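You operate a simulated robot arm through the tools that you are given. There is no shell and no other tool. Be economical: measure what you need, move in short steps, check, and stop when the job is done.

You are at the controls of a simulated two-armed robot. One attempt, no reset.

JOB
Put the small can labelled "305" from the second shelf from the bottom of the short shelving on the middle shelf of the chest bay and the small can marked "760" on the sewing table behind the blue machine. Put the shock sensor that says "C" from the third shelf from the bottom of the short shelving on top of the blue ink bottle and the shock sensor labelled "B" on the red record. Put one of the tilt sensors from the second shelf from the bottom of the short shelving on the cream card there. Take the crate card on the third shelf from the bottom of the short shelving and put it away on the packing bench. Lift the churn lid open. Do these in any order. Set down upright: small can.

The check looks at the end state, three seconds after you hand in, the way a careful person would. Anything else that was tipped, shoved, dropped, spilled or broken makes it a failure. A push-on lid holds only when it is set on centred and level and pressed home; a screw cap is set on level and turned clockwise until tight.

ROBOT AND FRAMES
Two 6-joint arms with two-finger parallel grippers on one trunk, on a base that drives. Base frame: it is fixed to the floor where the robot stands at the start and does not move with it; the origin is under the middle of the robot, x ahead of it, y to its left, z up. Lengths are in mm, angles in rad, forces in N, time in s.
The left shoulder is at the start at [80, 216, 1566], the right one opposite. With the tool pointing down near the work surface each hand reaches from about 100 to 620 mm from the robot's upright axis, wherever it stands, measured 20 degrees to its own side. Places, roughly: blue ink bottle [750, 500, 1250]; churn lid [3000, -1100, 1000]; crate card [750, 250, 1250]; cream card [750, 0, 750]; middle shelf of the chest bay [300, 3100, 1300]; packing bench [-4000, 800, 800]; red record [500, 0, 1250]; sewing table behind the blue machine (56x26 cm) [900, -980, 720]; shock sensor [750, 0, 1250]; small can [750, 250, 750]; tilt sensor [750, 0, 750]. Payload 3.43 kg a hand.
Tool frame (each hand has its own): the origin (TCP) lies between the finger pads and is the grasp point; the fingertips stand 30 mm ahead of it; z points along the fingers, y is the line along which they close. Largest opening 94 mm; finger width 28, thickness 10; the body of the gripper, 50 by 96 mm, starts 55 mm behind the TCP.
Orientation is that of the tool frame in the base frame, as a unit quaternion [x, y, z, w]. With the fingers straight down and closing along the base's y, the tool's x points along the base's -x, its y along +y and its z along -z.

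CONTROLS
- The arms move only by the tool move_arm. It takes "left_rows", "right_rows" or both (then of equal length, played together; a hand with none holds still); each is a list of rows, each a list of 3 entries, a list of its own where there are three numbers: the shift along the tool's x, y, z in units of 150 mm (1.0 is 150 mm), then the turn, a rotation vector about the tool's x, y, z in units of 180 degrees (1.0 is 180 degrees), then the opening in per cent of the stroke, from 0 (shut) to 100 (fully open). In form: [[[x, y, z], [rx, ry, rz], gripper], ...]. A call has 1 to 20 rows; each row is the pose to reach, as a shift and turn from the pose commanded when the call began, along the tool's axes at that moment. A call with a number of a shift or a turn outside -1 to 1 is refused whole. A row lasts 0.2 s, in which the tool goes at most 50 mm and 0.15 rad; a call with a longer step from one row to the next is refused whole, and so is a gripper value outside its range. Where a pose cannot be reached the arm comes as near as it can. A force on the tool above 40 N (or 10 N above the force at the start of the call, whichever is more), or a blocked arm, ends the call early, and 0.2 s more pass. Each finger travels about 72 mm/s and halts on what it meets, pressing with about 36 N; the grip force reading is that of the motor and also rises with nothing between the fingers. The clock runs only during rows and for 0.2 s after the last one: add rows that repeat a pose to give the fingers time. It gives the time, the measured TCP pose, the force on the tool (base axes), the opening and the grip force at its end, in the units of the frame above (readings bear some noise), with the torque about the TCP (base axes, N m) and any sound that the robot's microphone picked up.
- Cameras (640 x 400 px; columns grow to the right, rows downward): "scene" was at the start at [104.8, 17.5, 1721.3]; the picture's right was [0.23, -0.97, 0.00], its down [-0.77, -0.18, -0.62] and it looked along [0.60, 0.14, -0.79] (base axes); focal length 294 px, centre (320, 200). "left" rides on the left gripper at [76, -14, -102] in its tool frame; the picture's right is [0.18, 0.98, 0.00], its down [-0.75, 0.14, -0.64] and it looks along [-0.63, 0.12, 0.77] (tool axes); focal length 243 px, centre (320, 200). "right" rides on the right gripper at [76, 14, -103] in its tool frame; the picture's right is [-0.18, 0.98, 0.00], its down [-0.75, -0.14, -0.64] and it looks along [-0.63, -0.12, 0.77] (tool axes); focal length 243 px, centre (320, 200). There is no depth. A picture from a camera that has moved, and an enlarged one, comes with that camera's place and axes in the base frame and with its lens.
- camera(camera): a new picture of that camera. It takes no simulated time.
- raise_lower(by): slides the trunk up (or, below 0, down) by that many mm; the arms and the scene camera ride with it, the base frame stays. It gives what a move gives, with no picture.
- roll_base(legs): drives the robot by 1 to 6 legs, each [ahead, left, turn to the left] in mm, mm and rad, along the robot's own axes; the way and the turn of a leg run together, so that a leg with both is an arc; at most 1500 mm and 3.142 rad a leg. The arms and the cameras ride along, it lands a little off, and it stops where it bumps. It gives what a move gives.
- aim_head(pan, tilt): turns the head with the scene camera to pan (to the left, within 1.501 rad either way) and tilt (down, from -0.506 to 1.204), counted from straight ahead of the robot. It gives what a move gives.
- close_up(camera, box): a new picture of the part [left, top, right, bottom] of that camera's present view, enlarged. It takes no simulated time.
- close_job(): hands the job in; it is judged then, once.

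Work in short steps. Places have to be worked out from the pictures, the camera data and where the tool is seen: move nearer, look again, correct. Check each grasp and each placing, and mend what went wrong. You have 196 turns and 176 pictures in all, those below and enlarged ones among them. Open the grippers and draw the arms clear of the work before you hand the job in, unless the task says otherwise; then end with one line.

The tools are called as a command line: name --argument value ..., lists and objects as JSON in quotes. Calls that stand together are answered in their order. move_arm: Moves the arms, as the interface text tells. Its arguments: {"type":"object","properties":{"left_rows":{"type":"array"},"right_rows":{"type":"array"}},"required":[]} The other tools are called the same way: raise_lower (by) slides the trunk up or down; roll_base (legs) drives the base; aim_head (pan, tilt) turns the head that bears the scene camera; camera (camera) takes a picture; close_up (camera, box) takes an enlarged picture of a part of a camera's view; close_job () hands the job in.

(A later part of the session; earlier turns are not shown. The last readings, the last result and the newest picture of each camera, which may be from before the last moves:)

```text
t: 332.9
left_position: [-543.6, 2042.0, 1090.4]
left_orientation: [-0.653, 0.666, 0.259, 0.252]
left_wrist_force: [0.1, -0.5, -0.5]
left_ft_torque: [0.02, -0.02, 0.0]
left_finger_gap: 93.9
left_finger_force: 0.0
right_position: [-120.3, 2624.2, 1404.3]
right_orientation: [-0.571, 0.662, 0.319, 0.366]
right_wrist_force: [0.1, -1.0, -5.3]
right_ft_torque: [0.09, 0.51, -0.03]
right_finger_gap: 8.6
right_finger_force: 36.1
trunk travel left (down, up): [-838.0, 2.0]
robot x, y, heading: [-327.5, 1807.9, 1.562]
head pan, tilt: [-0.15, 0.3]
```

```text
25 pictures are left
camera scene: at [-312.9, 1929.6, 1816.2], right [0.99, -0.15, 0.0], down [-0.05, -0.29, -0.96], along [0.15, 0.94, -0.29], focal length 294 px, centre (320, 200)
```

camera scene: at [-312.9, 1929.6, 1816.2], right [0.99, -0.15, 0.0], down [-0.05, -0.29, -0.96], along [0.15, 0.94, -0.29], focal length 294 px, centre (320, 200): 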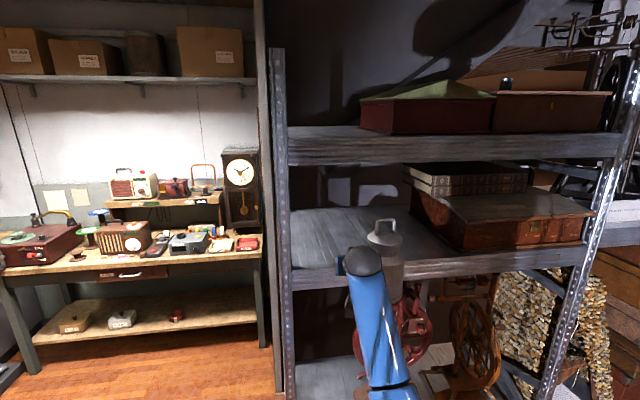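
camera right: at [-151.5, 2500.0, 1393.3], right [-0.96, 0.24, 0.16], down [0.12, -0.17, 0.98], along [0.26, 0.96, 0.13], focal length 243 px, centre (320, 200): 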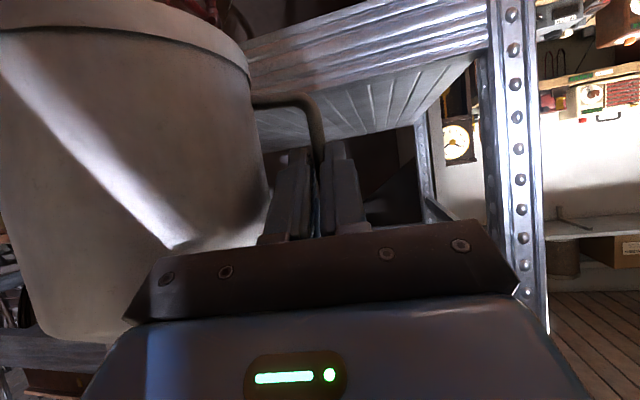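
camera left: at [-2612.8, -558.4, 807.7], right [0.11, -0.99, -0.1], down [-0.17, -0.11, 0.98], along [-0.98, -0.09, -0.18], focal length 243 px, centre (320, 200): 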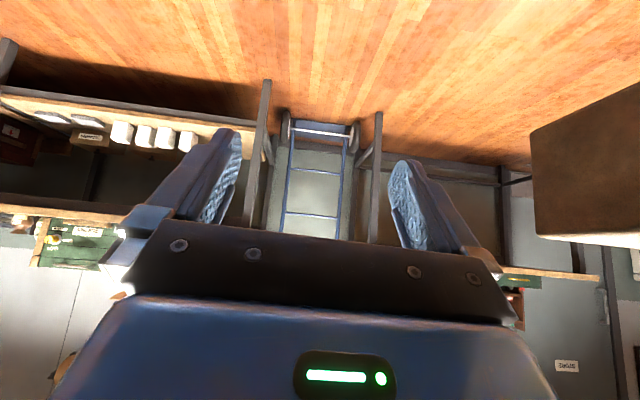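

Shelf edge ≈y 2789, z≈1306. Lift 12 mm more and drive in 285 mm.

move_arm --right_rows '[[[-0.035, 0, -0.022], [0, 0, 0], 0], [[-0.068, 0, -0.043], [0, 0, 0], 0], [[-0.068, 0, -0.043], [0, 0, 0], 0]]'

roll_base --legs '[[150, 0, 0], [135, 0, 0]]'

camera --camera "scene"

```text
t: 333.7
left_position: [-544.6, 2044.2, 1089.9]
left_orientation: [-0.652, 0.667, 0.258, 0.252]
left_wrist_force: [0.6, -0.3, -0.9]
left_ft_torque: [-0.01, -0.01, 0.03]
left_finger_gap: 94.1
left_finger_force: 0.1
right_position: [-121.1, 2627.0, 1412.7]
right_orientation: [-0.572, 0.662, 0.319, 0.364]
right_wrist_force: [-0.5, -0.7, -6.2]
right_ft_torque: [0.07, 0.51, 0.01]
right_finger_gap: 8.4
right_finger_force: 36.4
trunk travel left (down, up): [-838.0, 2.0]
robot x, y, heading: [-330.7, 1811.5, 1.563]
head pan, tilt: [-0.15, 0.3]
```

```text
t: 335.9
left_position: [-542.1, 2329.0, 1091.4]
left_orientation: [-0.652, 0.666, 0.259, 0.253]
left_wrist_force: [-0.6, 0.8, -0.1]
left_ft_torque: [0.02, 0.01, -0.01]
left_finger_gap: 93.8
left_finger_force: 0.0
right_position: [-117.3, 2909.6, 1416.6]
right_orientation: [-0.57, 0.662, 0.319, 0.366]
right_wrist_force: [-0.1, -0.7, -5.8]
right_ft_torque: [0.03, 0.49, 0.02]
right_finger_gap: 8.4
right_finger_force: 36.3
trunk travel left (down, up): [-838.0, 2.0]
robot x, y, heading: [-330.6, 2096.5, 1.563]
head pan, tilt: [-0.15, 0.3]
```

```text
24 pictures are left
camera scene: at [-312.1, 2214.3, 1816.4], right [0.99, -0.15, 0.0], down [-0.05, -0.29, -0.96], along [0.15, 0.94, -0.29], focal length 294 px, centre (320, 200)
```

scene: 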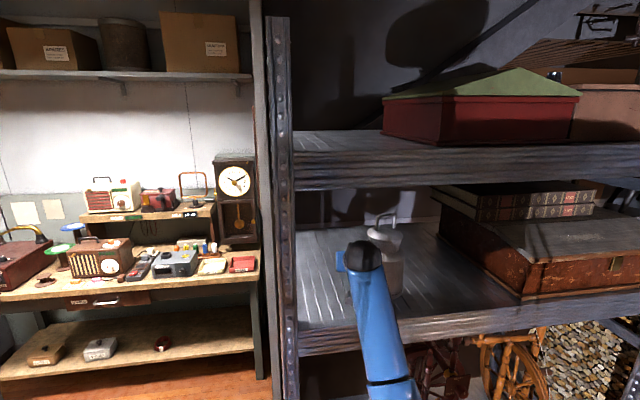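

Over the shelf. Lower 22 mm and creep to contact.

move_arm --right_rows '[[[0.04, 0, 0.026], [0, 0, 0], 0], [[0.085, 0, 0.053], [0, 0, 0], 0], [[0.124, 0, 0.078], [0, 0, 0], 0], [[0.124, 0, 0.078], [0, 0, 0], 0]]'

move_arm --right_rows '[[[0.017, 0, 0.011], [0, 0, 0], 0], [[0.034, 0, 0.021], [0, 0, 0], 0], [[0.034, 0, 0.021], [0, 0, 0], 0]]'

```text
t: 336.9
left_position: [-543.2, 2334.4, 1089.6]
left_orientation: [-0.652, 0.668, 0.258, 0.251]
left_wrist_force: [0.0, 1.5, -0.9]
left_ft_torque: [-0.02, 0.0, 0.0]
left_finger_gap: 94.0
left_finger_force: 0.1
right_position: [-118.2, 2917.8, 1388.1]
right_orientation: [-0.571, 0.663, 0.318, 0.365]
right_wrist_force: [0.8, 0.5, -6.2]
right_ft_torque: [0.06, 0.54, 0.02]
right_finger_gap: 8.5
right_finger_force: 36.4
trunk travel left (down, up): [-838.0, 2.0]
robot x, y, heading: [-325.9, 2098.9, 1.564]
head pan, tilt: [-0.15, 0.3]
```

```text
t: 337.8
left_position: [-542.7, 2332.8, 1090.7]
left_orientation: [-0.652, 0.667, 0.258, 0.251]
left_wrist_force: [-0.2, 0.1, 0.1]
left_ft_torque: [0.02, 0.0, 0.01]
left_finger_gap: 94.0
left_finger_force: 0.0
right_position: [-117.6, 2914.8, 1384.4]
right_orientation: [-0.571, 0.663, 0.318, 0.365]
right_wrist_force: [0.0, -0.3, -6.0]
right_ft_torque: [0.06, 0.53, -0.03]
right_finger_gap: 8.5
right_finger_force: 36.2
trunk travel left (down, up): [-838.0, 2.0]
robot x, y, heading: [-324.2, 2094.6, 1.567]
head pan, tilt: [-0.15, 0.3]
```

Not yet in contact; continue in small steps.

move_arm --right_rows '[[[0.017, 0, 0.011], [0, 0, 0], 0], [[0.028, 0, 0.018], [0, 0, 0], 0], [[0.028, 0, 0.018], [0, 0, 0], 0]]'

move_arm --right_rows '[[[0.017, 0, 0.011], [0, 0, 0], 0], [[0.023, 0, 0.014], [0, 0, 0], 0], [[0.023, 0, 0.014], [0, 0, 0], 0]]'

```text
t: 338.6
left_position: [-542.5, 2331.3, 1091.1]
left_orientation: [-0.653, 0.667, 0.258, 0.25]
left_wrist_force: [-0.1, -0.1, -0.2]
left_ft_torque: [0.03, 0.03, 0.02]
left_finger_gap: 93.9
left_finger_force: 0.1
right_position: [-118.3, 2914.8, 1380.6]
right_orientation: [-0.57, 0.662, 0.318, 0.367]
right_wrist_force: [-0.3, 1.0, -2.1]
right_ft_torque: [-0.06, 0.29, 0.01]
right_finger_gap: 8.8
right_finger_force: 35.9
trunk travel left (down, up): [-838.0, 2.0]
robot x, y, heading: [-335.0, 2098.4, 1.562]
head pan, tilt: [-0.15, 0.3]
```

```text
t: 339.4
left_position: [-544.3, 2330.7, 1089.9]
left_orientation: [-0.652, 0.666, 0.259, 0.252]
left_wrist_force: [0.5, 0.6, 0.6]
left_ft_torque: [-0.03, -0.03, 0.01]
left_finger_gap: 94.1
left_finger_force: 0.0
right_position: [-120.0, 2912.1, 1379.8]
right_orientation: [-0.571, 0.661, 0.32, 0.368]
right_wrist_force: [-2.6, 7.2, 17.0]
right_ft_torque: [-0.25, -0.32, 0.12]
right_finger_gap: 8.5
right_finger_force: 35.3
trunk travel left (down, up): [-838.0, 2.0]
robot x, y, heading: [-324.3, 2097.0, 1.564]
head pan, tilt: [-0.15, 0.3]
```

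Contact. Relax 2 mm, open to 22 mm only (inner finger must not hit the body), and retreat straight back.

move_arm --right_rows '[[[-0.012, 0, -0.008], [0, 0, 0], 0], [[-0.017, 0, -0.011], [0, 0, 0], 8], [[-0.017, 0, -0.011], [0, 0, 0], 16], [[-0.017, 0, -0.011], [0, 0, 0], 23], [[-0.017, 0, -0.011], [0, 0, 0], 23]]'

camera --camera "right"

```text
t: 340.6
left_position: [-542.9, 2330.6, 1091.2]
left_orientation: [-0.651, 0.668, 0.258, 0.251]
left_wrist_force: [0.7, -0.3, -0.8]
left_ft_torque: [0.02, 0.0, -0.01]
left_finger_gap: 93.6
left_finger_force: 0.1
right_position: [-117.2, 2914.5, 1379.9]
right_orientation: [-0.571, 0.663, 0.318, 0.366]
right_wrist_force: [0.2, 0.5, 0.7]
right_ft_torque: [-0.01, 0.0, 0.01]
right_finger_gap: 21.6
right_finger_force: 0.1
trunk travel left (down, up): [-838.0, 2.0]
robot x, y, heading: [-332.1, 2096.9, 1.567]
head pan, tilt: [-0.15, 0.3]
```

```text
23 pictures are left
camera right: at [-149.4, 2789.5, 1369.9], right [-0.96, 0.24, 0.16], down [0.12, -0.16, 0.98], along [0.26, 0.96, 0.13], focal length 243 px, centre (320, 200)
```

right: 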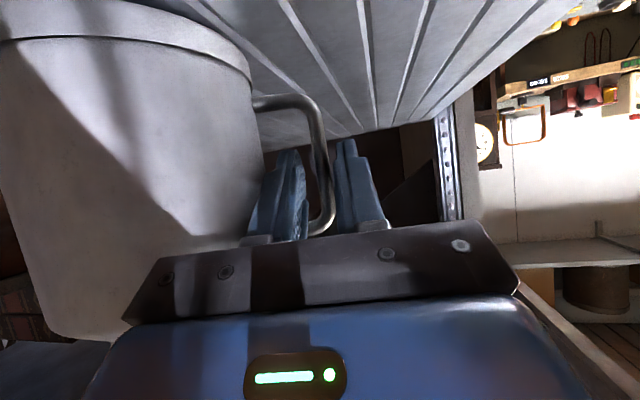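

Free. Withdraw 110 mm straight back, then drive back.

move_arm --right_rows '[[[0.06, 0, -0.1], [0, 0, 0], 23], [[0.14, 0, -0.22], [0, 0, 0], 23], [[0.22, 0, -0.35], [0, 0, 0], 23], [[0.3, 0, -0.48], [0, 0, 0], 23], [[0.39, 0, -0.62], [0, 0, 0], 23]]'

roll_base --legs '[[-350, 0, 0]]'

camera --camera "scene"

```text
t: 341.8
left_position: [-542.9, 2330.3, 1090.6]
left_orientation: [-0.652, 0.667, 0.258, 0.253]
left_wrist_force: [1.2, 0.3, 0.5]
left_ft_torque: [0.02, 0.04, -0.01]
left_finger_gap: 94.1
left_finger_force: 0.1
right_position: [-135.3, 2804.3, 1379.8]
right_orientation: [-0.57, 0.663, 0.318, 0.367]
right_wrist_force: [0.2, 1.1, 0.3]
right_ft_torque: [-0.01, -0.03, 0.0]
right_finger_gap: 21.5
right_finger_force: 0.1
trunk travel left (down, up): [-838.0, 2.0]
robot x, y, heading: [-330.2, 2097.0, 1.565]
head pan, tilt: [-0.15, 0.3]
```

```text
t: 344.0
left_position: [-545.0, 1985.0, 1088.7]
left_orientation: [-0.651, 0.668, 0.257, 0.251]
left_wrist_force: [0.3, 0.4, 0.5]
left_ft_torque: [-0.04, -0.02, 0.02]
left_finger_gap: 93.9
left_finger_force: 0.0
right_position: [-136.2, 2458.5, 1379.1]
right_orientation: [-0.57, 0.664, 0.317, 0.365]
right_wrist_force: [0.4, 0.6, 0.0]
right_ft_torque: [0.02, 0.03, 0.02]
right_finger_gap: 21.6
right_finger_force: 0.0
trunk travel left (down, up): [-838.0, 2.0]
robot x, y, heading: [-332.6, 1748.1, 1.565]
head pan, tilt: [-0.15, 0.3]
```

```text
22 pictures are left
camera scene: at [-314.5, 1874.5, 1815.6], right [0.99, -0.16, 0.0], down [-0.05, -0.29, -0.95], along [0.15, 0.94, -0.3], focal length 294 px, centre (320, 200)
```

scene: 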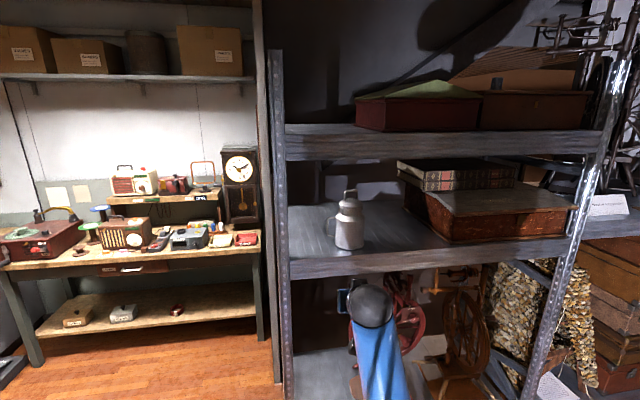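

Can 305 stands on the middle shelf. Now the churn (≈(3000,-1100)): I go around the shelving's left side. Turn right to face +x and look down the corridor.

roll_base --legs '[[0, 0, -1.565]]'

aim_head --pan -0.1 --tilt 0.45

camera --camera "scene"

```text
t: 348.2
left_position: [-93.6, 1960.4, 1089.4]
left_orientation: [0.013, 0.933, 0.004, 0.361]
left_wrist_force: [0.1, 0.2, -0.1]
left_ft_torque: [-0.01, -0.01, -0.03]
left_finger_gap: 94.0
left_finger_force: 0.1
right_position: [377.4, 1552.3, 1379.6]
right_orientation: [0.067, 0.872, -0.035, 0.483]
right_wrist_force: [0.3, 0.0, 0.0]
right_ft_torque: [0.01, 0.03, 0.0]
right_finger_gap: 21.8
right_finger_force: 0.1
trunk travel left (down, up): [-838.0, 2.0]
robot x, y, heading: [-332.5, 1747.8, -0.007]
head pan, tilt: [-0.15, 0.3]
```

```text
t: 348.9
left_position: [-95.8, 1961.1, 1090.7]
left_orientation: [0.013, 0.932, 0.003, 0.361]
left_wrist_force: [0.2, 0.2, 0.2]
left_ft_torque: [0.0, 0.02, 0.02]
left_finger_gap: 94.1
left_finger_force: 0.0
right_position: [377.0, 1551.5, 1379.1]
right_orientation: [0.068, 0.872, -0.035, 0.484]
right_wrist_force: [0.0, 0.1, 0.4]
right_ft_torque: [0.01, -0.02, -0.01]
right_finger_gap: 21.7
right_finger_force: 0.1
trunk travel left (down, up): [-838.0, 2.0]
robot x, y, heading: [-329.3, 1745.8, -0.012]
head pan, tilt: [-0.099, 0.45]
```

```text
21 pictures are left
camera scene: at [-207.8, 1737.4, 1802.0], right [-0.11, -0.99, 0.0], down [-0.43, 0.05, -0.9], along [0.9, -0.1, -0.43], focal length 294 px, centre (320, 200)
```

scene: 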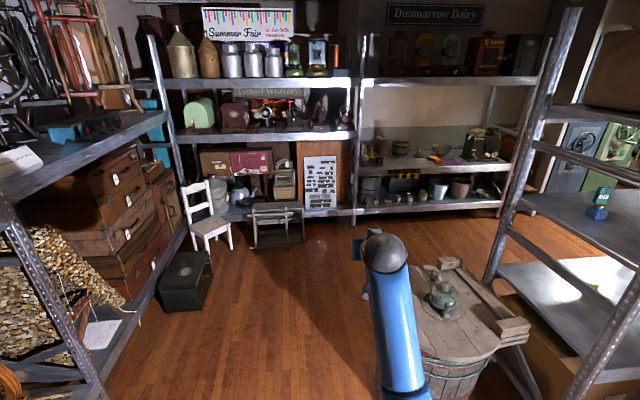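

Corridor is clear between the barrel (y<1250) and the black chest (y>2450). Drive to x≈1600, turn right, and run down behind the shelving to y≈-1100.

roll_base --legs '[[1000, 0, 0.012], [930, 0, 0], [0, 0, -1.571], [1400, 0, 0]]'

aim_head --pan 0.5 --tilt 0.35

camera --camera "scene"

```text
t: 369.2
left_position: [1804.1, 84.0, 1090.3]
left_orientation: [0.667, 0.652, -0.252, 0.259]
left_wrist_force: [-0.1, 0.4, -0.9]
left_ft_torque: [-0.02, 0.0, 0.0]
left_finger_gap: 94.0
left_finger_force: 0.0
right_position: [1398.3, -391.0, 1380.0]
right_orientation: [0.662, 0.571, -0.366, 0.319]
right_wrist_force: [-0.4, 0.8, 0.1]
right_ft_torque: [0.03, 0.02, 0.01]
right_finger_gap: 21.5
right_finger_force: 0.0
trunk travel left (down, up): [-838.0, 2.0]
robot x, y, heading: [1587.3, 313.1, -1.572]
head pan, tilt: [-0.099, 0.45]
```

```text
t: 370.2
left_position: [1804.1, 81.9, 1090.5]
left_orientation: [0.667, 0.652, -0.251, 0.258]
left_wrist_force: [-0.6, 0.0, 0.5]
left_ft_torque: [0.02, 0.03, -0.02]
left_finger_gap: 93.8
left_finger_force: 0.1
right_position: [1397.3, -391.0, 1379.1]
right_orientation: [0.663, 0.571, -0.365, 0.318]
right_wrist_force: [0.5, 0.6, 0.2]
right_ft_torque: [0.02, 0.01, -0.01]
right_finger_gap: 21.5
right_finger_force: 0.1
trunk travel left (down, up): [-838.0, 2.0]
robot x, y, heading: [1590.5, 319.4, -1.576]
head pan, tilt: [0.499, 0.351]
```

```text
20 pictures are left
camera scene: at [1635.3, 204.8, 1811.2], right [-0.88, -0.47, 0.0], down [-0.16, 0.3, -0.94], along [0.44, -0.83, -0.34], focal length 294 px, centre (320, 200)
```

scene: 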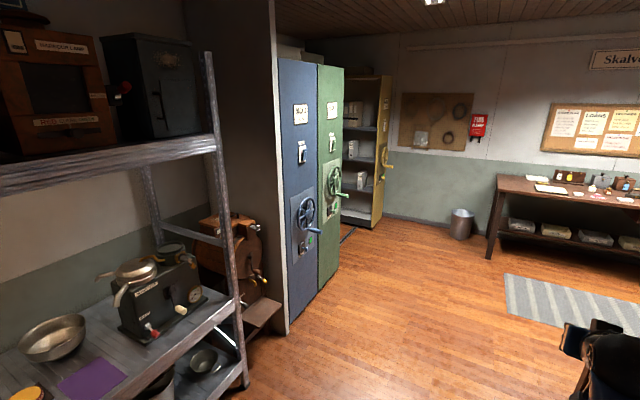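

The wooden churn is in the niche between the wall shelf and the partition. Enlarge it.

close_up --camera "scene" --box '[170, 180, 330, 340]'

```text
2.50 times, centred on (250, 260) of scene
camera zoom: at [1635.3, 204.8, 1811.2], right [-0.88, -0.47, 0.0], down [-0.16, 0.3, -0.94], along [0.44, -0.83, -0.34], focal length 736 px, centre (495, 50)
```

zoom: 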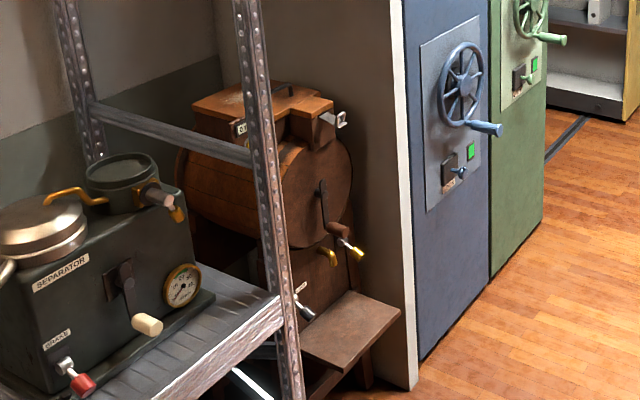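

Continue to y≈-1090, turn left to face the churn, and look from the front.

roll_base --legs '[[1405, 0, 0], [0, 0, 1.575], [250, 0, 0]]'

aim_head --pan 0.0 --tilt 0.6

camera --camera "scene"

```text
t: 382.4
left_position: [2068.3, -852.9, 1091.8]
left_orientation: [-0.004, 0.932, 0.011, 0.363]
left_wrist_force: [-1.3, 0.5, -0.2]
left_ft_torque: [-0.01, -0.06, 0.03]
left_finger_gap: 94.0
left_finger_force: 0.1
right_position: [2553.5, -1243.0, 1381.9]
right_orientation: [0.051, 0.872, -0.026, 0.487]
right_wrist_force: [0.3, 0.9, -1.2]
right_ft_torque: [0.02, -0.02, 0.02]
right_finger_gap: 21.9
right_finger_force: 0.1
trunk travel left (down, up): [-838.0, 2.0]
robot x, y, heading: [1848.1, -1074.8, 0.032]
head pan, tilt: [0.499, 0.351]
```

```text
t: 383.4
left_position: [2073.5, -852.3, 1089.6]
left_orientation: [-0.004, 0.933, 0.011, 0.36]
left_wrist_force: [0.1, 0.3, 0.3]
left_ft_torque: [-0.01, -0.02, 0.0]
left_finger_gap: 94.0
left_finger_force: 0.1
right_position: [2560.4, -1242.7, 1378.4]
right_orientation: [0.051, 0.873, -0.026, 0.484]
right_wrist_force: [0.3, 0.0, -0.5]
right_ft_torque: [0.02, 0.01, 0.01]
right_finger_gap: 21.6
right_finger_force: 0.1
trunk travel left (down, up): [-838.0, 2.0]
robot x, y, heading: [1845.5, -1072.6, 0.032]
head pan, tilt: [0.0, 0.6]
```

```text
18 pictures are left
camera scene: at [1966.8, -1070.8, 1788.3], right [0.03, -1.0, 0.0], down [-0.57, -0.02, -0.82], along [0.82, 0.02, -0.57], focal length 294 px, centre (320, 200)
```

scene: 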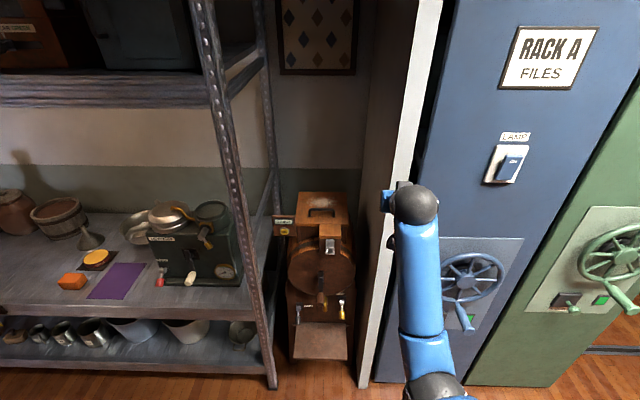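

Zoom in on the churn's lid.

close_up --camera "scene" --box '[265, 175, 385, 255]'

```text
5.00 times, centred on (325, 215) of scene
camera zoom: at [1966.8, -1070.8, 1788.3], right [0.03, -1.0, 0.0], down [-0.57, -0.02, -0.82], along [0.82, 0.02, -0.57], focal length 1472 px, centre (295, 125)
```

zoom: 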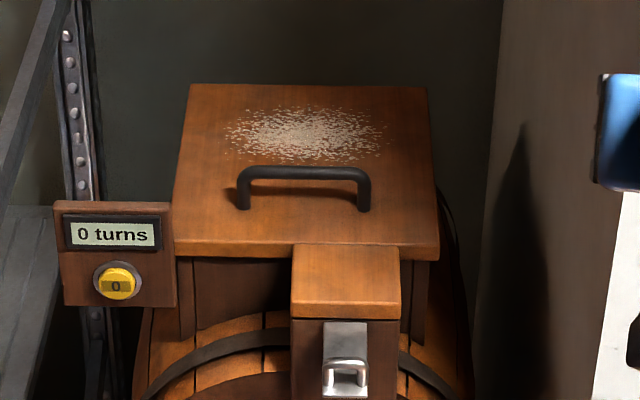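

The lid has a bar handle along y at ≈(2975,-1055,1035), hinge presumably at the back (x≈3165). I'll grip the bar from above with fingers closing along x. First lower the trunk, retract, and pitch the hand straight down.

raise_lower --by -150

move_arm --right_rows '[[[0.04, 0, -0.06], [0, 0.04, 0], 43], [[0.08, 0, -0.12], [0, 0.08, 0], 43], [[0.12, 0, -0.18], [0, 0.12, 0], 43], [[0.16, 0, -0.24], [0, 0.16, 0], 43], [[0.2, 0, -0.3], [0, 0.2, 0], 43], [[0.24, 0, -0.36], [0, 0.24, 0], 43], [[0.28, 0, -0.42], [0, 0.28, 0], 43], [[0.283, 0, -0.452], [0, 0.318, 0], 43]]'

move_arm --right_rows '[[[0, 0, 0], [0, 0, 0.045], 43], [[0, 0, 0], [0, 0, 0.09], 43], [[0, 0, 0], [0, 0, 0.135], 43], [[0, 0, 0], [0, 0, 0.18], 43], [[0, 0, 0], [0, 0, 0.225], 43], [[0, 0, 0], [0, 0, 0.27], 43], [[0, 0, 0], [0, 0, 0.315], 43], [[0, 0, 0], [0, 0, 0.36], 43], [[0, 0, 0], [0, 0, 0.405], 43], [[0, 0, 0], [0, 0, 0.45], 43], [[0, 0, 0], [0, 0, 0.48], 43]]'

```text
t: 385.1
left_position: [2073.0, -852.3, 940.5]
left_orientation: [-0.005, 0.933, 0.011, 0.36]
left_wrist_force: [0.3, 0.3, 0.1]
left_ft_torque: [0.0, -0.01, -0.02]
left_finger_gap: 93.7
left_finger_force: 0.1
right_position: [2558.5, -1243.3, 1229.8]
right_orientation: [0.05, 0.873, -0.025, 0.484]
right_wrist_force: [0.2, 0.0, 0.5]
right_ft_torque: [-0.02, 0.0, -0.02]
right_finger_gap: 21.5
right_finger_force: 0.1
trunk travel left (down, up): [-688.0, 152.0]
robot x, y, heading: [1842.7, -1074.2, 0.023]
head pan, tilt: [0.0, 0.6]
```

```text
t: 386.9
left_position: [2071.7, -851.9, 939.7]
left_orientation: [-0.006, 0.933, 0.012, 0.36]
left_wrist_force: [0.2, 0.7, 0.2]
left_ft_torque: [0.0, -0.02, 0.03]
left_finger_gap: 94.1
left_finger_force: 0.0
right_position: [2593.6, -1223.4, 1209.3]
right_orientation: [0.057, 0.998, 0.001, 0.013]
right_wrist_force: [-0.5, -1.2, 0.6]
right_ft_torque: [-0.02, 0.0, -0.01]
right_finger_gap: 40.4
right_finger_force: 0.0
right hand out of reach, approached as far as the arm can: row 4, 5, 6, 7, 8
trunk travel left (down, up): [-688.0, 152.0]
robot x, y, heading: [1843.6, -1078.8, 0.03]
head pan, tilt: [0.0, 0.6]
```

```text
t: 389.3
left_position: [2072.7, -852.6, 940.7]
left_orientation: [-0.005, 0.933, 0.011, 0.359]
left_wrist_force: [0.5, 0.2, 0.1]
left_ft_torque: [0.01, 0.0, 0.0]
left_finger_gap: 93.9
left_finger_force: 0.1
right_position: [2595.7, -1222.1, 1203.9]
right_orientation: [0.725, 0.689, 0.006, 0.004]
right_wrist_force: [-0.3, 0.3, 0.1]
right_ft_torque: [0.01, 0.0, -0.01]
right_finger_gap: 40.6
right_finger_force: 0.1
trunk travel left (down, up): [-688.0, 152.0]
robot x, y, heading: [1844.2, -1078.9, 0.03]
head pan, tilt: [0.0, 0.6]
```

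Hand is down with fingers closing along x. Strafe left 167, straighten, drive ahead 486, then pull the hand back over the bar and look.

roll_base --legs '[[0, 0, -0.03], [0, 150, 0], [486, 0, 0]]'

move_arm --right_rows '[[[0, -0.2, 0], [0, 0, 0], 60], [[0, -0.4, 0], [0, 0, 0], 60], [[0, -0.6, 0.1], [0, 0, 0], 60], [[0, -0.7, 0.2], [0, 0, 0], 60]]'

camera --camera "right"

camera --camera "scene"

```text
t: 393.5
left_position: [2558.8, -705.8, 940.8]
left_orientation: [0.004, 0.933, 0.008, 0.36]
left_wrist_force: [-0.1, 0.1, 0.2]
left_ft_torque: [-0.01, 0.0, -0.03]
left_finger_gap: 94.3
left_finger_force: 0.1
right_position: [3076.5, -1086.1, 1205.7]
right_orientation: [0.731, 0.683, 0.007, 0.004]
right_wrist_force: [-0.9, -0.1, -0.6]
right_ft_torque: [0.02, 0.0, -0.01]
right_finger_gap: 40.6
right_finger_force: 0.0
trunk travel left (down, up): [-688.0, 152.0]
robot x, y, heading: [2333.6, -922.6, 0.005]
head pan, tilt: [0.0, 0.6]
```

```text
t: 394.5
left_position: [2560.4, -704.9, 941.0]
left_orientation: [0.004, 0.933, 0.008, 0.359]
left_wrist_force: [0.1, -0.1, -0.5]
left_ft_torque: [-0.05, 0.02, 0.02]
left_finger_gap: 94.2
left_finger_force: 0.1
right_position: [3059.1, -1071.0, 1144.7]
right_orientation: [0.732, 0.682, 0.006, 0.004]
right_wrist_force: [0.1, 0.3, 0.0]
right_ft_torque: [-0.01, -0.02, -0.02]
right_finger_gap: 56.3
right_finger_force: 0.1
right hand out of reach, approached as far as the arm can: row 1, 2, 3, 4
trunk travel left (down, up): [-688.0, 152.0]
robot x, y, heading: [2326.7, -921.9, 0.011]
head pan, tilt: [0.0, 0.6]
```

```text
16 pictures are left
camera right: at [3079.1, -997.5, 1248.8], right [0.97, -0.25, 0.01], down [-0.2, -0.74, 0.64], along [-0.15, -0.62, -0.77], focal length 243 px, centre (320, 200)
```

right: 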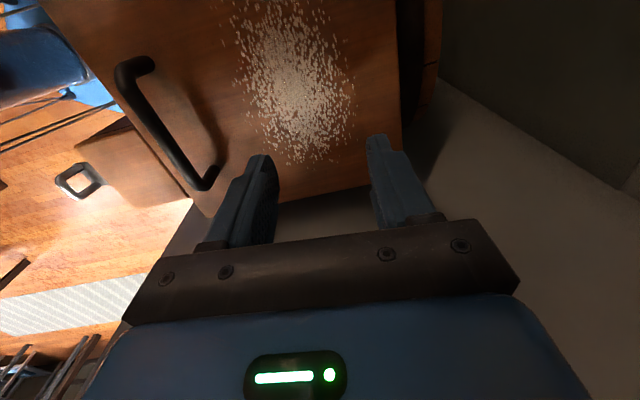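

```text
15 pictures are left
camera scene: at [2450.2, -922.7, 1638.4], right [0.01, -1.0, 0.0], down [-0.57, 0.0, -0.82], along [0.82, 0.01, -0.57], focal length 294 px, centre (320, 200)
```

scene: 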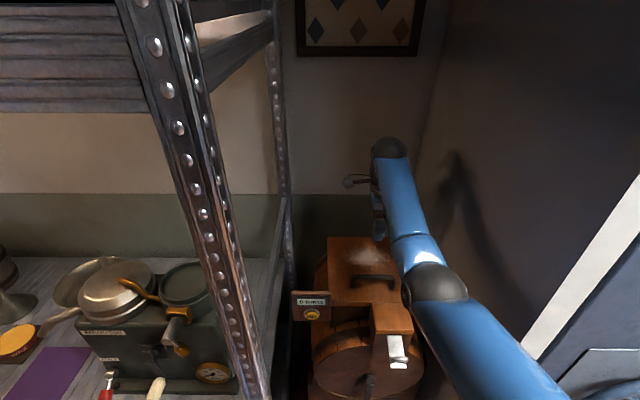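

Triangulated: bar ≈(2943,-1050,1060), lid top ≈1025, hinge x≈3130. Drive back 74, then bring the hand above the bar at z≈1105 and check.

roll_base --legs '[[-74, 0, -0.008]]'

move_arm --right_rows '[[[0.05, -0.05, 0.1], [0, 0, 0], 60], [[0.1, -0.15, 0.2], [0, 0, 0], 60], [[0.13, -0.29, 0.27], [0, 0, 0], 60], [[0.13, -0.29, 0.27], [0, 0, 0], 60]]'

camera --camera "right"

```text
t: 395.6
left_position: [2496.4, -707.7, 939.2]
left_orientation: [0.008, 0.934, 0.006, 0.358]
left_wrist_force: [0.6, -1.0, 0.5]
left_ft_torque: [0.01, 0.04, 0.01]
left_finger_gap: 94.0
left_finger_force: 0.0
right_position: [2991.0, -1077.7, 1140.1]
right_orientation: [0.734, 0.679, 0.003, 0.003]
right_wrist_force: [0.2, -0.1, -1.1]
right_ft_torque: [0.01, 0.05, -0.01]
right_finger_gap: 56.5
right_finger_force: 0.0
trunk travel left (down, up): [-688.0, 152.0]
robot x, y, heading: [2255.6, -923.3, -0.003]
head pan, tilt: [0.0, 0.6]
```

```text
t: 396.4
left_position: [2487.7, -709.2, 940.7]
left_orientation: [0.01, 0.932, 0.005, 0.362]
left_wrist_force: [0.6, 0.0, 0.0]
left_ft_torque: [0.02, 0.0, -0.01]
left_finger_gap: 94.0
left_finger_force: 0.1
right_position: [2963.0, -1057.5, 1107.4]
right_orientation: [0.735, 0.677, 0.014, 0.011]
right_wrist_force: [-0.1, -0.9, -0.9]
right_ft_torque: [-0.01, 0.0, -0.02]
right_finger_gap: 56.3
right_finger_force: 0.1
right hand out of reach, approached as far as the arm can: row 2, 3, 4
trunk travel left (down, up): [-688.0, 152.0]
robot x, y, heading: [2256.3, -924.2, -0.003]
head pan, tilt: [0.0, 0.6]
stopped in row 4 (right hand): the force on the tool passed its limit at 47 N (the readings are from after the stop); the commanded pose is now the measured one
```

```text
14 pictures are left
camera right: at [2981.4, -983.9, 1211.3], right [0.96, -0.26, 0.03], down [-0.23, -0.74, 0.63], along [-0.14, -0.62, -0.77], focal length 243 px, centre (320, 200)
```

right: 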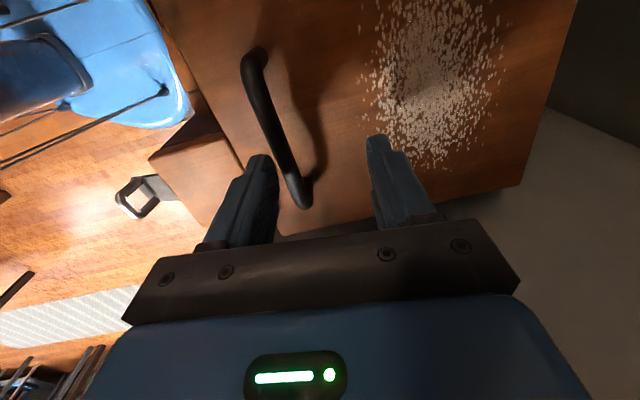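

A fingertip touched the bar (bar ≈x 2942, top ≈1075). Raise the trunk 15, drive back 24, and re-check before lowering.

raise_lower --by 15

roll_base --legs '[[-24, 0, 0]]'

move_arm --right_rows '[[[0, 0, 0.02], [0, 0, 0], 60], [[0, 0, 0.05], [0, 0, 0], 60]]'

camera --camera "right"

```text
t: 397.0
left_position: [2489.6, -708.9, 956.0]
left_orientation: [0.009, 0.932, 0.005, 0.361]
left_wrist_force: [-0.4, 0.5, 0.7]
left_ft_torque: [0.03, -0.03, 0.0]
left_finger_gap: 94.0
left_finger_force: 0.1
right_position: [2965.4, -1056.7, 1121.1]
right_orientation: [0.736, 0.677, 0.013, 0.011]
right_wrist_force: [0.1, -0.4, 0.7]
right_ft_torque: [-0.01, -0.02, 0.04]
right_finger_gap: 56.1
right_finger_force: 0.0
trunk travel left (down, up): [-703.0, 137.0]
robot x, y, heading: [2256.6, -925.7, -0.001]
head pan, tilt: [0.0, 0.6]
```

```text
t: 397.8
left_position: [2471.7, -707.7, 953.3]
left_orientation: [0.009, 0.933, 0.006, 0.359]
left_wrist_force: [-0.1, -0.1, 0.5]
left_ft_torque: [0.0, 0.02, 0.03]
left_finger_gap: 94.0
left_finger_force: 0.1
right_position: [2948.9, -1056.4, 1115.8]
right_orientation: [0.735, 0.678, 0.01, 0.009]
right_wrist_force: [-0.2, 0.4, -0.4]
right_ft_torque: [-0.02, 0.04, 0.01]
right_finger_gap: 56.5
right_finger_force: 0.1
trunk travel left (down, up): [-703.0, 137.0]
robot x, y, heading: [2235.0, -924.8, -0.0]
head pan, tilt: [0.0, 0.6]
```

```text
t: 398.4
left_position: [2468.9, -709.3, 955.2]
left_orientation: [0.009, 0.933, 0.005, 0.361]
left_wrist_force: [0.9, -1.1, -0.6]
left_ft_torque: [0.03, 0.01, -0.02]
left_finger_gap: 93.8
left_finger_force: 0.1
right_position: [2945.8, -1056.4, 1111.7]
right_orientation: [0.736, 0.677, 0.012, 0.01]
right_wrist_force: [0.0, 0.0, -1.2]
right_ft_torque: [0.01, 0.03, 0.02]
right_finger_gap: 56.6
right_finger_force: 0.0
trunk travel left (down, up): [-703.0, 137.0]
robot x, y, heading: [2236.5, -926.2, -0.002]
head pan, tilt: [0.0, 0.6]
```

```text
13 pictures are left
camera right: at [2963.7, -982.6, 1215.6], right [0.96, -0.26, 0.03], down [-0.22, -0.74, 0.63], along [-0.15, -0.62, -0.77], focal length 243 px, centre (320, 200)
```

right: 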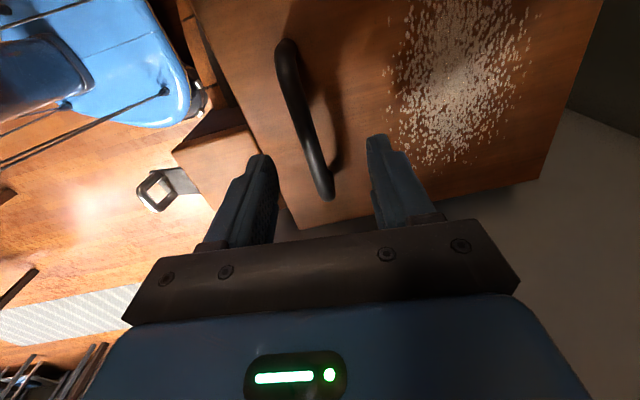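

Bar lies between the fingers. Descend 40 mm and close.

move_arm --right_rows '[[[0, 0, 0.08], [0, 0, 0], 60], [[0, 0, 0.16], [0, 0, 0], 60], [[0, 0, 0.255], [0, 0, 0], 60], [[0, 0, 0.255], [0, 0, 0], 45], [[0, 0, 0.255], [0, 0, 0], 30], [[0, 0, 0.255], [0, 0, 0], 15], [[0, 0, 0.255], [0, 0, 0], 0], [[0, 0, 0.255], [0, 0, 0], 0], [[0, 0, 0.255], [0, 0, 0], 0]]'

move_arm --right_rows '[[[0, 0.01, -0.05], [0, 0, 0], 0], [[0, 0.02, -0.1], [0, 0, 0], 0], [[0, 0.04, -0.17], [0, 0, 0], 0], [[0, 0.04, -0.17], [0, 0, 0], 0]]'

camera --camera "right"

```text
t: 400.4
left_position: [2463.7, -710.2, 956.3]
left_orientation: [0.009, 0.932, 0.005, 0.362]
left_wrist_force: [0.6, 0.3, -1.2]
left_ft_torque: [-0.02, 0.03, 0.02]
left_finger_gap: 93.9
left_finger_force: 0.1
right_position: [2941.1, -1056.9, 1077.4]
right_orientation: [0.735, 0.678, 0.013, 0.012]
right_wrist_force: [-19.3, 0.4, 3.6]
right_ft_torque: [-0.03, 0.08, 1.15]
right_finger_gap: 16.0
right_finger_force: 45.3
trunk travel left (down, up): [-703.0, 137.0]
robot x, y, heading: [2234.1, -924.7, 0.001]
head pan, tilt: [0.0, 0.6]
```

```text
t: 401.4
left_position: [2465.2, -708.3, 955.1]
left_orientation: [0.009, 0.932, 0.005, 0.362]
left_wrist_force: [0.1, -0.5, 0.5]
left_ft_torque: [0.01, -0.03, -0.02]
left_finger_gap: 93.6
left_finger_force: 0.0
right_position: [2949.0, -1057.0, 1101.8]
right_orientation: [0.736, 0.677, 0.015, 0.012]
right_wrist_force: [-9.1, 2.6, 3.8]
right_ft_torque: [0.59, 0.04, 1.07]
right_finger_gap: 13.9
right_finger_force: 45.2
trunk travel left (down, up): [-703.0, 137.0]
robot x, y, heading: [2234.7, -922.8, -0.003]
head pan, tilt: [0.0, 0.6]
```

```text
12 pictures are left
camera right: at [2967.4, -982.7, 1206.7], right [0.96, -0.26, 0.03], down [-0.23, -0.74, 0.63], along [-0.14, -0.62, -0.77], focal length 243 px, centre (320, 200)
```

right: 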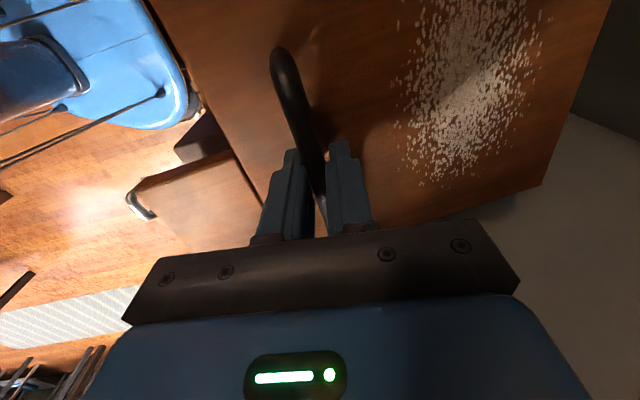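

The lid lifts and follows. Continue along the hinge arc (radius ≈193 about (3130,1025)) to ~60°.

move_arm --right_rows '[[[0.003, 0.05, -0.11], [0, 0, 0], 0], [[0.01, 0.127, -0.247], [0, 0, 0], 0], [[0.015, 0.19, -0.34], [0, 0, 0], 0], [[0.022, 0.27, -0.43], [0, 0, 0], 0], [[0.029, 0.35, -0.51], [0, 0, 0], 0], [[0.035, 0.433, -0.573], [0, 0, 0], 0], [[0.043, 0.53, -0.635], [0, 0, 0], 0], [[0.05, 0.62, -0.693], [0, 0, 0], 0], [[0.058, 0.72, -0.735], [0, 0, 0], 0], [[0.066, 0.827, -0.773], [0, 0, 0], 0], [[0.066, 0.827, -0.773], [0, 0, 0], 0]]'

camera --camera "scene"

```text
t: 403.1
left_position: [2472.2, -708.0, 953.8]
left_orientation: [0.007, 0.934, 0.006, 0.358]
left_wrist_force: [0.7, 0.3, -0.4]
left_ft_torque: [0.02, -0.02, -0.03]
left_finger_gap: 94.2
left_finger_force: 0.0
right_position: [3006.2, -1056.3, 1184.3]
right_orientation: [0.733, 0.68, 0.011, 0.007]
right_wrist_force: [21.9, 7.6, -26.6]
right_ft_torque: [-1.03, -0.29, 1.3]
right_finger_gap: 13.2
right_finger_force: 45.2
right hand out of reach, approached as far as the arm can: row 6, 7, 8
trunk travel left (down, up): [-703.0, 137.0]
robot x, y, heading: [2234.3, -923.6, 0.004]
head pan, tilt: [0.0, 0.6]
stopped in row 8 (right hand): the force on the tool passed its limit at 50 N (the readings are from after the stop); the commanded pose is now the measured one
```

```text
11 pictures are left
camera scene: at [2363.6, -923.0, 1652.5], right [0.0, -1.0, 0.0], down [-0.57, 0.0, -0.82], along [0.82, 0.0, -0.57], focal length 294 px, centre (320, 200)
```

scene: 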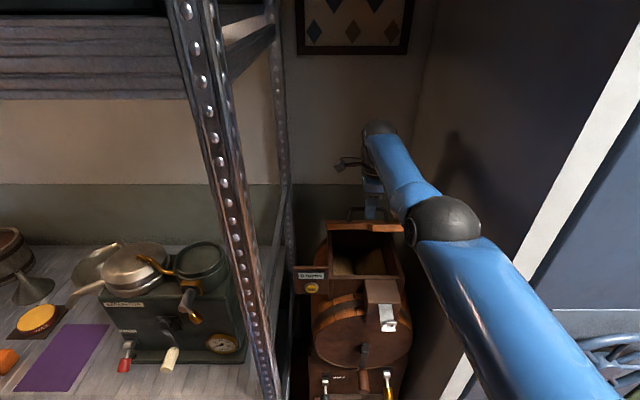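

The lid is at ~38° and follows a clean arc. The arm is at its limit there, so I continue the arc with trunk lifts and small base advances.

raise_lower --by 12

roll_base --legs '[[20, 0, 0]]'

raise_lower --by 11

roll_base --legs '[[22, 0, 0]]'

raise_lower --by 8

roll_base --legs '[[26, 0, 0]]'

```text
t: 403.6
left_position: [2474.6, -708.0, 960.7]
left_orientation: [0.007, 0.933, 0.007, 0.359]
left_wrist_force: [-0.2, -0.3, -0.2]
left_ft_torque: [0.01, -0.04, -0.04]
left_finger_gap: 94.0
left_finger_force: 0.0
right_position: [3007.5, -1056.8, 1185.3]
right_orientation: [0.732, 0.681, 0.009, 0.006]
right_wrist_force: [26.6, 2.3, -31.8]
right_ft_torque: [-0.33, -0.32, 1.25]
right_finger_gap: 13.5
right_finger_force: 44.9
trunk travel left (down, up): [-710.0, 130.0]
robot x, y, heading: [2239.1, -925.2, 0.004]
head pan, tilt: [0.0, 0.6]
stopped: the force on the tool passed its limit at 47 N (the readings are from after the stop); the commanded pose is now the measured one
```

```text
t: 404.4
left_position: [2488.5, -708.2, 961.2]
left_orientation: [0.007, 0.933, 0.006, 0.361]
left_wrist_force: [0.3, 0.1, 0.0]
left_ft_torque: [0.01, 0.02, -0.02]
left_finger_gap: 93.9
left_finger_force: 0.1
right_position: [3020.7, -1056.6, 1196.5]
right_orientation: [0.733, 0.681, 0.01, 0.008]
right_wrist_force: [-1.0, 0.2, -1.6]
right_ft_torque: [0.09, 0.2, 1.33]
right_finger_gap: 13.2
right_finger_force: 44.9
trunk travel left (down, up): [-710.0, 130.0]
robot x, y, heading: [2254.5, -919.5, 0.002]
head pan, tilt: [0.0, 0.6]
```

```text
t: 404.9
left_position: [2494.0, -707.8, 971.1]
left_orientation: [0.008, 0.933, 0.006, 0.359]
left_wrist_force: [0.1, -0.3, 0.3]
left_ft_torque: [-0.01, 0.0, -0.03]
left_finger_gap: 94.2
left_finger_force: 0.1
right_position: [3027.9, -1057.5, 1200.7]
right_orientation: [0.733, 0.681, 0.009, 0.006]
right_wrist_force: [17.3, 0.0, -24.4]
right_ft_torque: [0.01, -0.27, 1.35]
right_finger_gap: 13.4
right_finger_force: 45.5
trunk travel left (down, up): [-721.0, 119.0]
robot x, y, heading: [2256.8, -923.9, -0.002]
head pan, tilt: [0.0, 0.6]
```

```text
t: 405.8
left_position: [2509.5, -707.4, 974.1]
left_orientation: [0.007, 0.933, 0.006, 0.361]
left_wrist_force: [0.4, -0.2, -0.6]
left_ft_torque: [-0.01, 0.02, 0.02]
left_finger_gap: 94.1
left_finger_force: 0.0
right_position: [3040.9, -1057.1, 1208.6]
right_orientation: [0.734, 0.68, 0.01, 0.008]
right_wrist_force: [-4.8, -0.2, 3.1]
right_ft_torque: [-0.15, 0.32, 1.27]
right_finger_gap: 13.2
right_finger_force: 44.4
trunk travel left (down, up): [-721.0, 119.0]
robot x, y, heading: [2272.9, -921.3, 0.001]
head pan, tilt: [0.0, 0.6]
```

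```text
t: 406.3
left_position: [2513.7, -707.7, 980.2]
left_orientation: [0.007, 0.933, 0.007, 0.359]
left_wrist_force: [0.2, -0.6, -0.2]
left_ft_torque: [0.0, 0.01, -0.01]
left_finger_gap: 94.4
left_finger_force: 0.1
right_position: [3045.1, -1055.7, 1211.4]
right_orientation: [0.732, 0.681, 0.008, 0.005]
right_wrist_force: [9.9, 1.0, -18.1]
right_ft_torque: [0.22, -0.07, 1.37]
right_finger_gap: 13.3
right_finger_force: 45.0
trunk travel left (down, up): [-729.0, 111.0]
robot x, y, heading: [2278.2, -926.5, 0.002]
head pan, tilt: [0.0, 0.6]
```

```text
t: 407.1
left_position: [2532.6, -707.7, 981.7]
left_orientation: [0.007, 0.932, 0.006, 0.362]
left_wrist_force: [-0.4, 0.9, 0.5]
left_ft_torque: [-0.02, -0.01, 0.01]
left_finger_gap: 94.2
left_finger_force: 0.1
right_position: [3063.0, -1056.7, 1218.5]
right_orientation: [0.732, 0.681, 0.01, 0.007]
right_wrist_force: [-5.5, -2.0, 9.4]
right_ft_torque: [-0.27, 0.29, 1.27]
right_finger_gap: 13.4
right_finger_force: 45.9
trunk travel left (down, up): [-729.0, 111.0]
robot x, y, heading: [2298.9, -921.5, -0.001]
head pan, tilt: [0.0, 0.6]
```

At ~57°. Keep advancing.

roll_base --legs '[[26, 0, 0]]'

raise_lower --by 3

roll_base --legs '[[28, 0, 0]]'

roll_base --legs '[[28, 0, 0]]'

raise_lower --by -3

roll_base --legs '[[28, 0, 0]]'

camera --camera "right"

```text
t: 408.2
left_position: [2563.3, -707.5, 981.2]
left_orientation: [0.007, 0.932, 0.005, 0.361]
left_wrist_force: [-0.2, 0.3, 0.0]
left_ft_torque: [-0.01, 0.0, 0.01]
left_finger_gap: 94.0
left_finger_force: 0.0
right_position: [3096.4, -1055.9, 1226.4]
right_orientation: [0.731, 0.682, 0.016, 0.012]
right_wrist_force: [-3.5, -0.2, 4.2]
right_ft_torque: [0.01, 0.26, 1.39]
right_finger_gap: 13.2
right_finger_force: 44.9
trunk travel left (down, up): [-729.0, 111.0]
robot x, y, heading: [2327.2, -922.9, -0.001]
head pan, tilt: [0.0, 0.6]
stopped in leg 1: the force on the tool passed its limit at 46 N (the readings are from after the stop); the commanded pose is now the measured one
```

```text
t: 408.7
left_position: [2563.7, -707.7, 981.6]
left_orientation: [0.008, 0.932, 0.006, 0.361]
left_wrist_force: [0.1, 1.0, 0.5]
left_ft_torque: [-0.01, -0.02, -0.03]
left_finger_gap: 94.0
left_finger_force: 0.1
right_position: [3095.6, -1056.3, 1227.3]
right_orientation: [0.731, 0.682, 0.015, 0.011]
right_wrist_force: [0.5, 0.1, -5.5]
right_ft_torque: [0.17, 0.05, 1.3]
right_finger_gap: 13.0
right_finger_force: 45.0
trunk travel left (down, up): [-732.0, 108.0]
robot x, y, heading: [2327.3, -925.9, 0.0]
head pan, tilt: [0.0, 0.6]
```

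```text
t: 409.5
left_position: [2587.6, -707.1, 985.5]
left_orientation: [0.007, 0.932, 0.006, 0.362]
left_wrist_force: [1.0, -0.4, -0.2]
left_ft_torque: [-0.01, -0.02, -0.01]
left_finger_gap: 94.5
left_finger_force: 0.1
right_position: [3122.0, -1056.4, 1229.9]
right_orientation: [0.732, 0.681, 0.017, 0.014]
right_wrist_force: [-2.7, -1.3, 3.3]
right_ft_torque: [0.01, 0.24, 1.29]
right_finger_gap: 12.6
right_finger_force: 45.2
trunk travel left (down, up): [-732.0, 108.0]
robot x, y, heading: [2356.4, -923.0, 0.002]
head pan, tilt: [0.0, 0.6]
```

```text
t: 410.4
left_position: [2606.6, -708.2, 984.4]
left_orientation: [0.009, 0.932, 0.005, 0.362]
left_wrist_force: [-0.3, -0.4, -0.1]
left_ft_torque: [0.03, 0.0, 0.01]
left_finger_gap: 94.0
left_finger_force: 0.0
right_position: [3135.3, -1055.9, 1231.5]
right_orientation: [0.728, 0.685, 0.007, 0.005]
right_wrist_force: [-16.1, -3.5, 20.0]
right_ft_torque: [0.29, 3.47, 2.16]
right_finger_gap: 12.8
right_finger_force: 45.1
trunk travel left (down, up): [-732.0, 108.0]
robot x, y, heading: [2373.3, -922.5, 0.006]
head pan, tilt: [0.0, 0.6]
stopped in leg 1: the robot was blocked; the commanded pose is now the measured one
```

```text
t: 410.9
left_position: [2603.2, -709.3, 983.5]
left_orientation: [0.009, 0.931, 0.006, 0.364]
left_wrist_force: [0.4, -0.1, 0.4]
left_ft_torque: [-0.03, -0.02, -0.03]
left_finger_gap: 94.1
left_finger_force: 0.0
right_position: [3132.1, -1055.5, 1229.1]
right_orientation: [0.729, 0.684, 0.011, 0.01]
right_wrist_force: [-11.1, -4.1, 29.1]
right_ft_torque: [0.32, 2.64, 2.52]
right_finger_gap: 12.8
right_finger_force: 45.2
trunk travel left (down, up): [-729.0, 111.0]
robot x, y, heading: [2372.9, -923.5, 0.003]
head pan, tilt: [0.0, 0.6]
```

```text
t: 411.8
left_position: [2622.5, -707.6, 982.2]
left_orientation: [0.008, 0.931, 0.004, 0.364]
left_wrist_force: [1.9, 0.5, 0.0]
left_ft_torque: [-0.02, 0.04, -0.02]
left_finger_gap: 94.2
left_finger_force: 0.1
right_position: [3142.1, -1056.5, 1228.2]
right_orientation: [0.726, 0.687, -0.005, -0.005]
right_wrist_force: [-28.4, -5.5, 39.8]
right_ft_torque: [0.35, 6.12, 2.71]
right_finger_gap: 12.9
right_finger_force: 45.0
trunk travel left (down, up): [-729.0, 111.0]
robot x, y, heading: [2391.4, -923.0, 0.003]
head pan, tilt: [0.0, 0.6]
stopped in leg 1: the robot was blocked; the commanded pose is now the measured one
```

```text
10 pictures are left
camera right: at [3162.9, -981.9, 1331.8], right [0.97, -0.24, -0.01], down [-0.17, -0.75, 0.64], along [-0.16, -0.62, -0.77], focal length 243 px, centre (320, 200)
```

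right: 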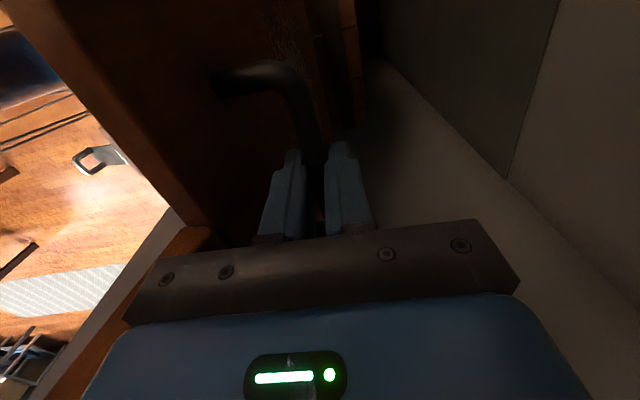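

At ~80° the lid's front edge meets the gripper body. I loosen the fingers (they still straddle the bar and hold the lid), pull the left hand back and down, raise 18 mm so the bar sits at the fingertips, and re-close.

move_arm --left_rows '[[[0.16, 0, 0.03], [0, 0, 0], 100], [[0.32, 0, 0.06], [0, 0, 0], 100], [[0.49, 0, 0.09], [0, 0, 0], 100], [[0.655, 0, 0.12], [0, 0, 0], 100]]' --right_rows '[[[0, 0, 0], [0, 0, 0], 20], [[0, 0, 0], [0, 0, 0], 30], [[0, 0, 0], [0, 0, 0], 30], [[0, 0, 0], [0, 0, 0], 30]]'

raise_lower --by 18

camera --camera "right"

```text
t: 412.8
left_position: [2565.8, -705.9, 900.5]
left_orientation: [0.008, 0.932, 0.006, 0.361]
left_wrist_force: [-0.4, 0.2, 0.6]
left_ft_torque: [-0.01, 0.02, 0.0]
left_finger_gap: 94.2
left_finger_force: 0.0
right_position: [3150.6, -1055.8, 1220.7]
right_orientation: [0.728, 0.686, -0.002, -0.003]
right_wrist_force: [0.3, -0.2, 0.2]
right_ft_torque: [-0.06, 0.01, -0.04]
right_finger_gap: 28.0
right_finger_force: 0.0
trunk travel left (down, up): [-729.0, 111.0]
robot x, y, heading: [2393.2, -927.3, 0.005]
head pan, tilt: [0.0, 0.6]
```

```text
t: 413.4
left_position: [2566.1, -706.3, 918.6]
left_orientation: [0.008, 0.933, 0.005, 0.361]
left_wrist_force: [0.3, -0.1, -0.5]
left_ft_torque: [0.0, 0.0, -0.02]
left_finger_gap: 94.1
left_finger_force: 0.1
right_position: [3149.9, -1055.5, 1239.6]
right_orientation: [0.728, 0.686, -0.003, -0.003]
right_wrist_force: [0.4, -0.3, 0.3]
right_ft_torque: [0.0, 0.03, 0.02]
right_finger_gap: 28.3
right_finger_force: 0.1
trunk travel left (down, up): [-747.0, 93.0]
robot x, y, heading: [2391.4, -923.9, -0.002]
head pan, tilt: [0.0, 0.6]
```

```text
9 pictures are left
camera right: at [3170.8, -981.1, 1342.2], right [0.97, -0.24, -0.01], down [-0.18, -0.74, 0.64], along [-0.16, -0.62, -0.77], focal length 243 px, centre (320, 200)
```

right: 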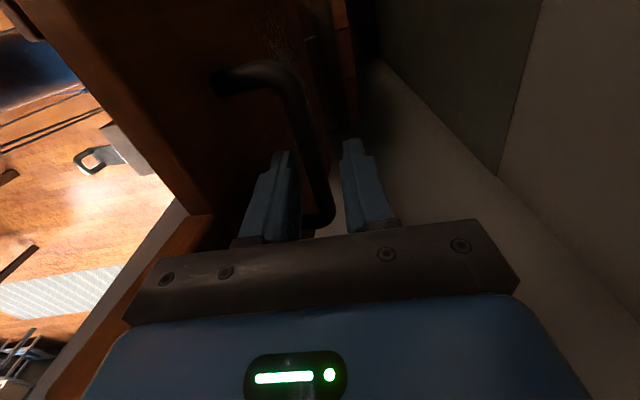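

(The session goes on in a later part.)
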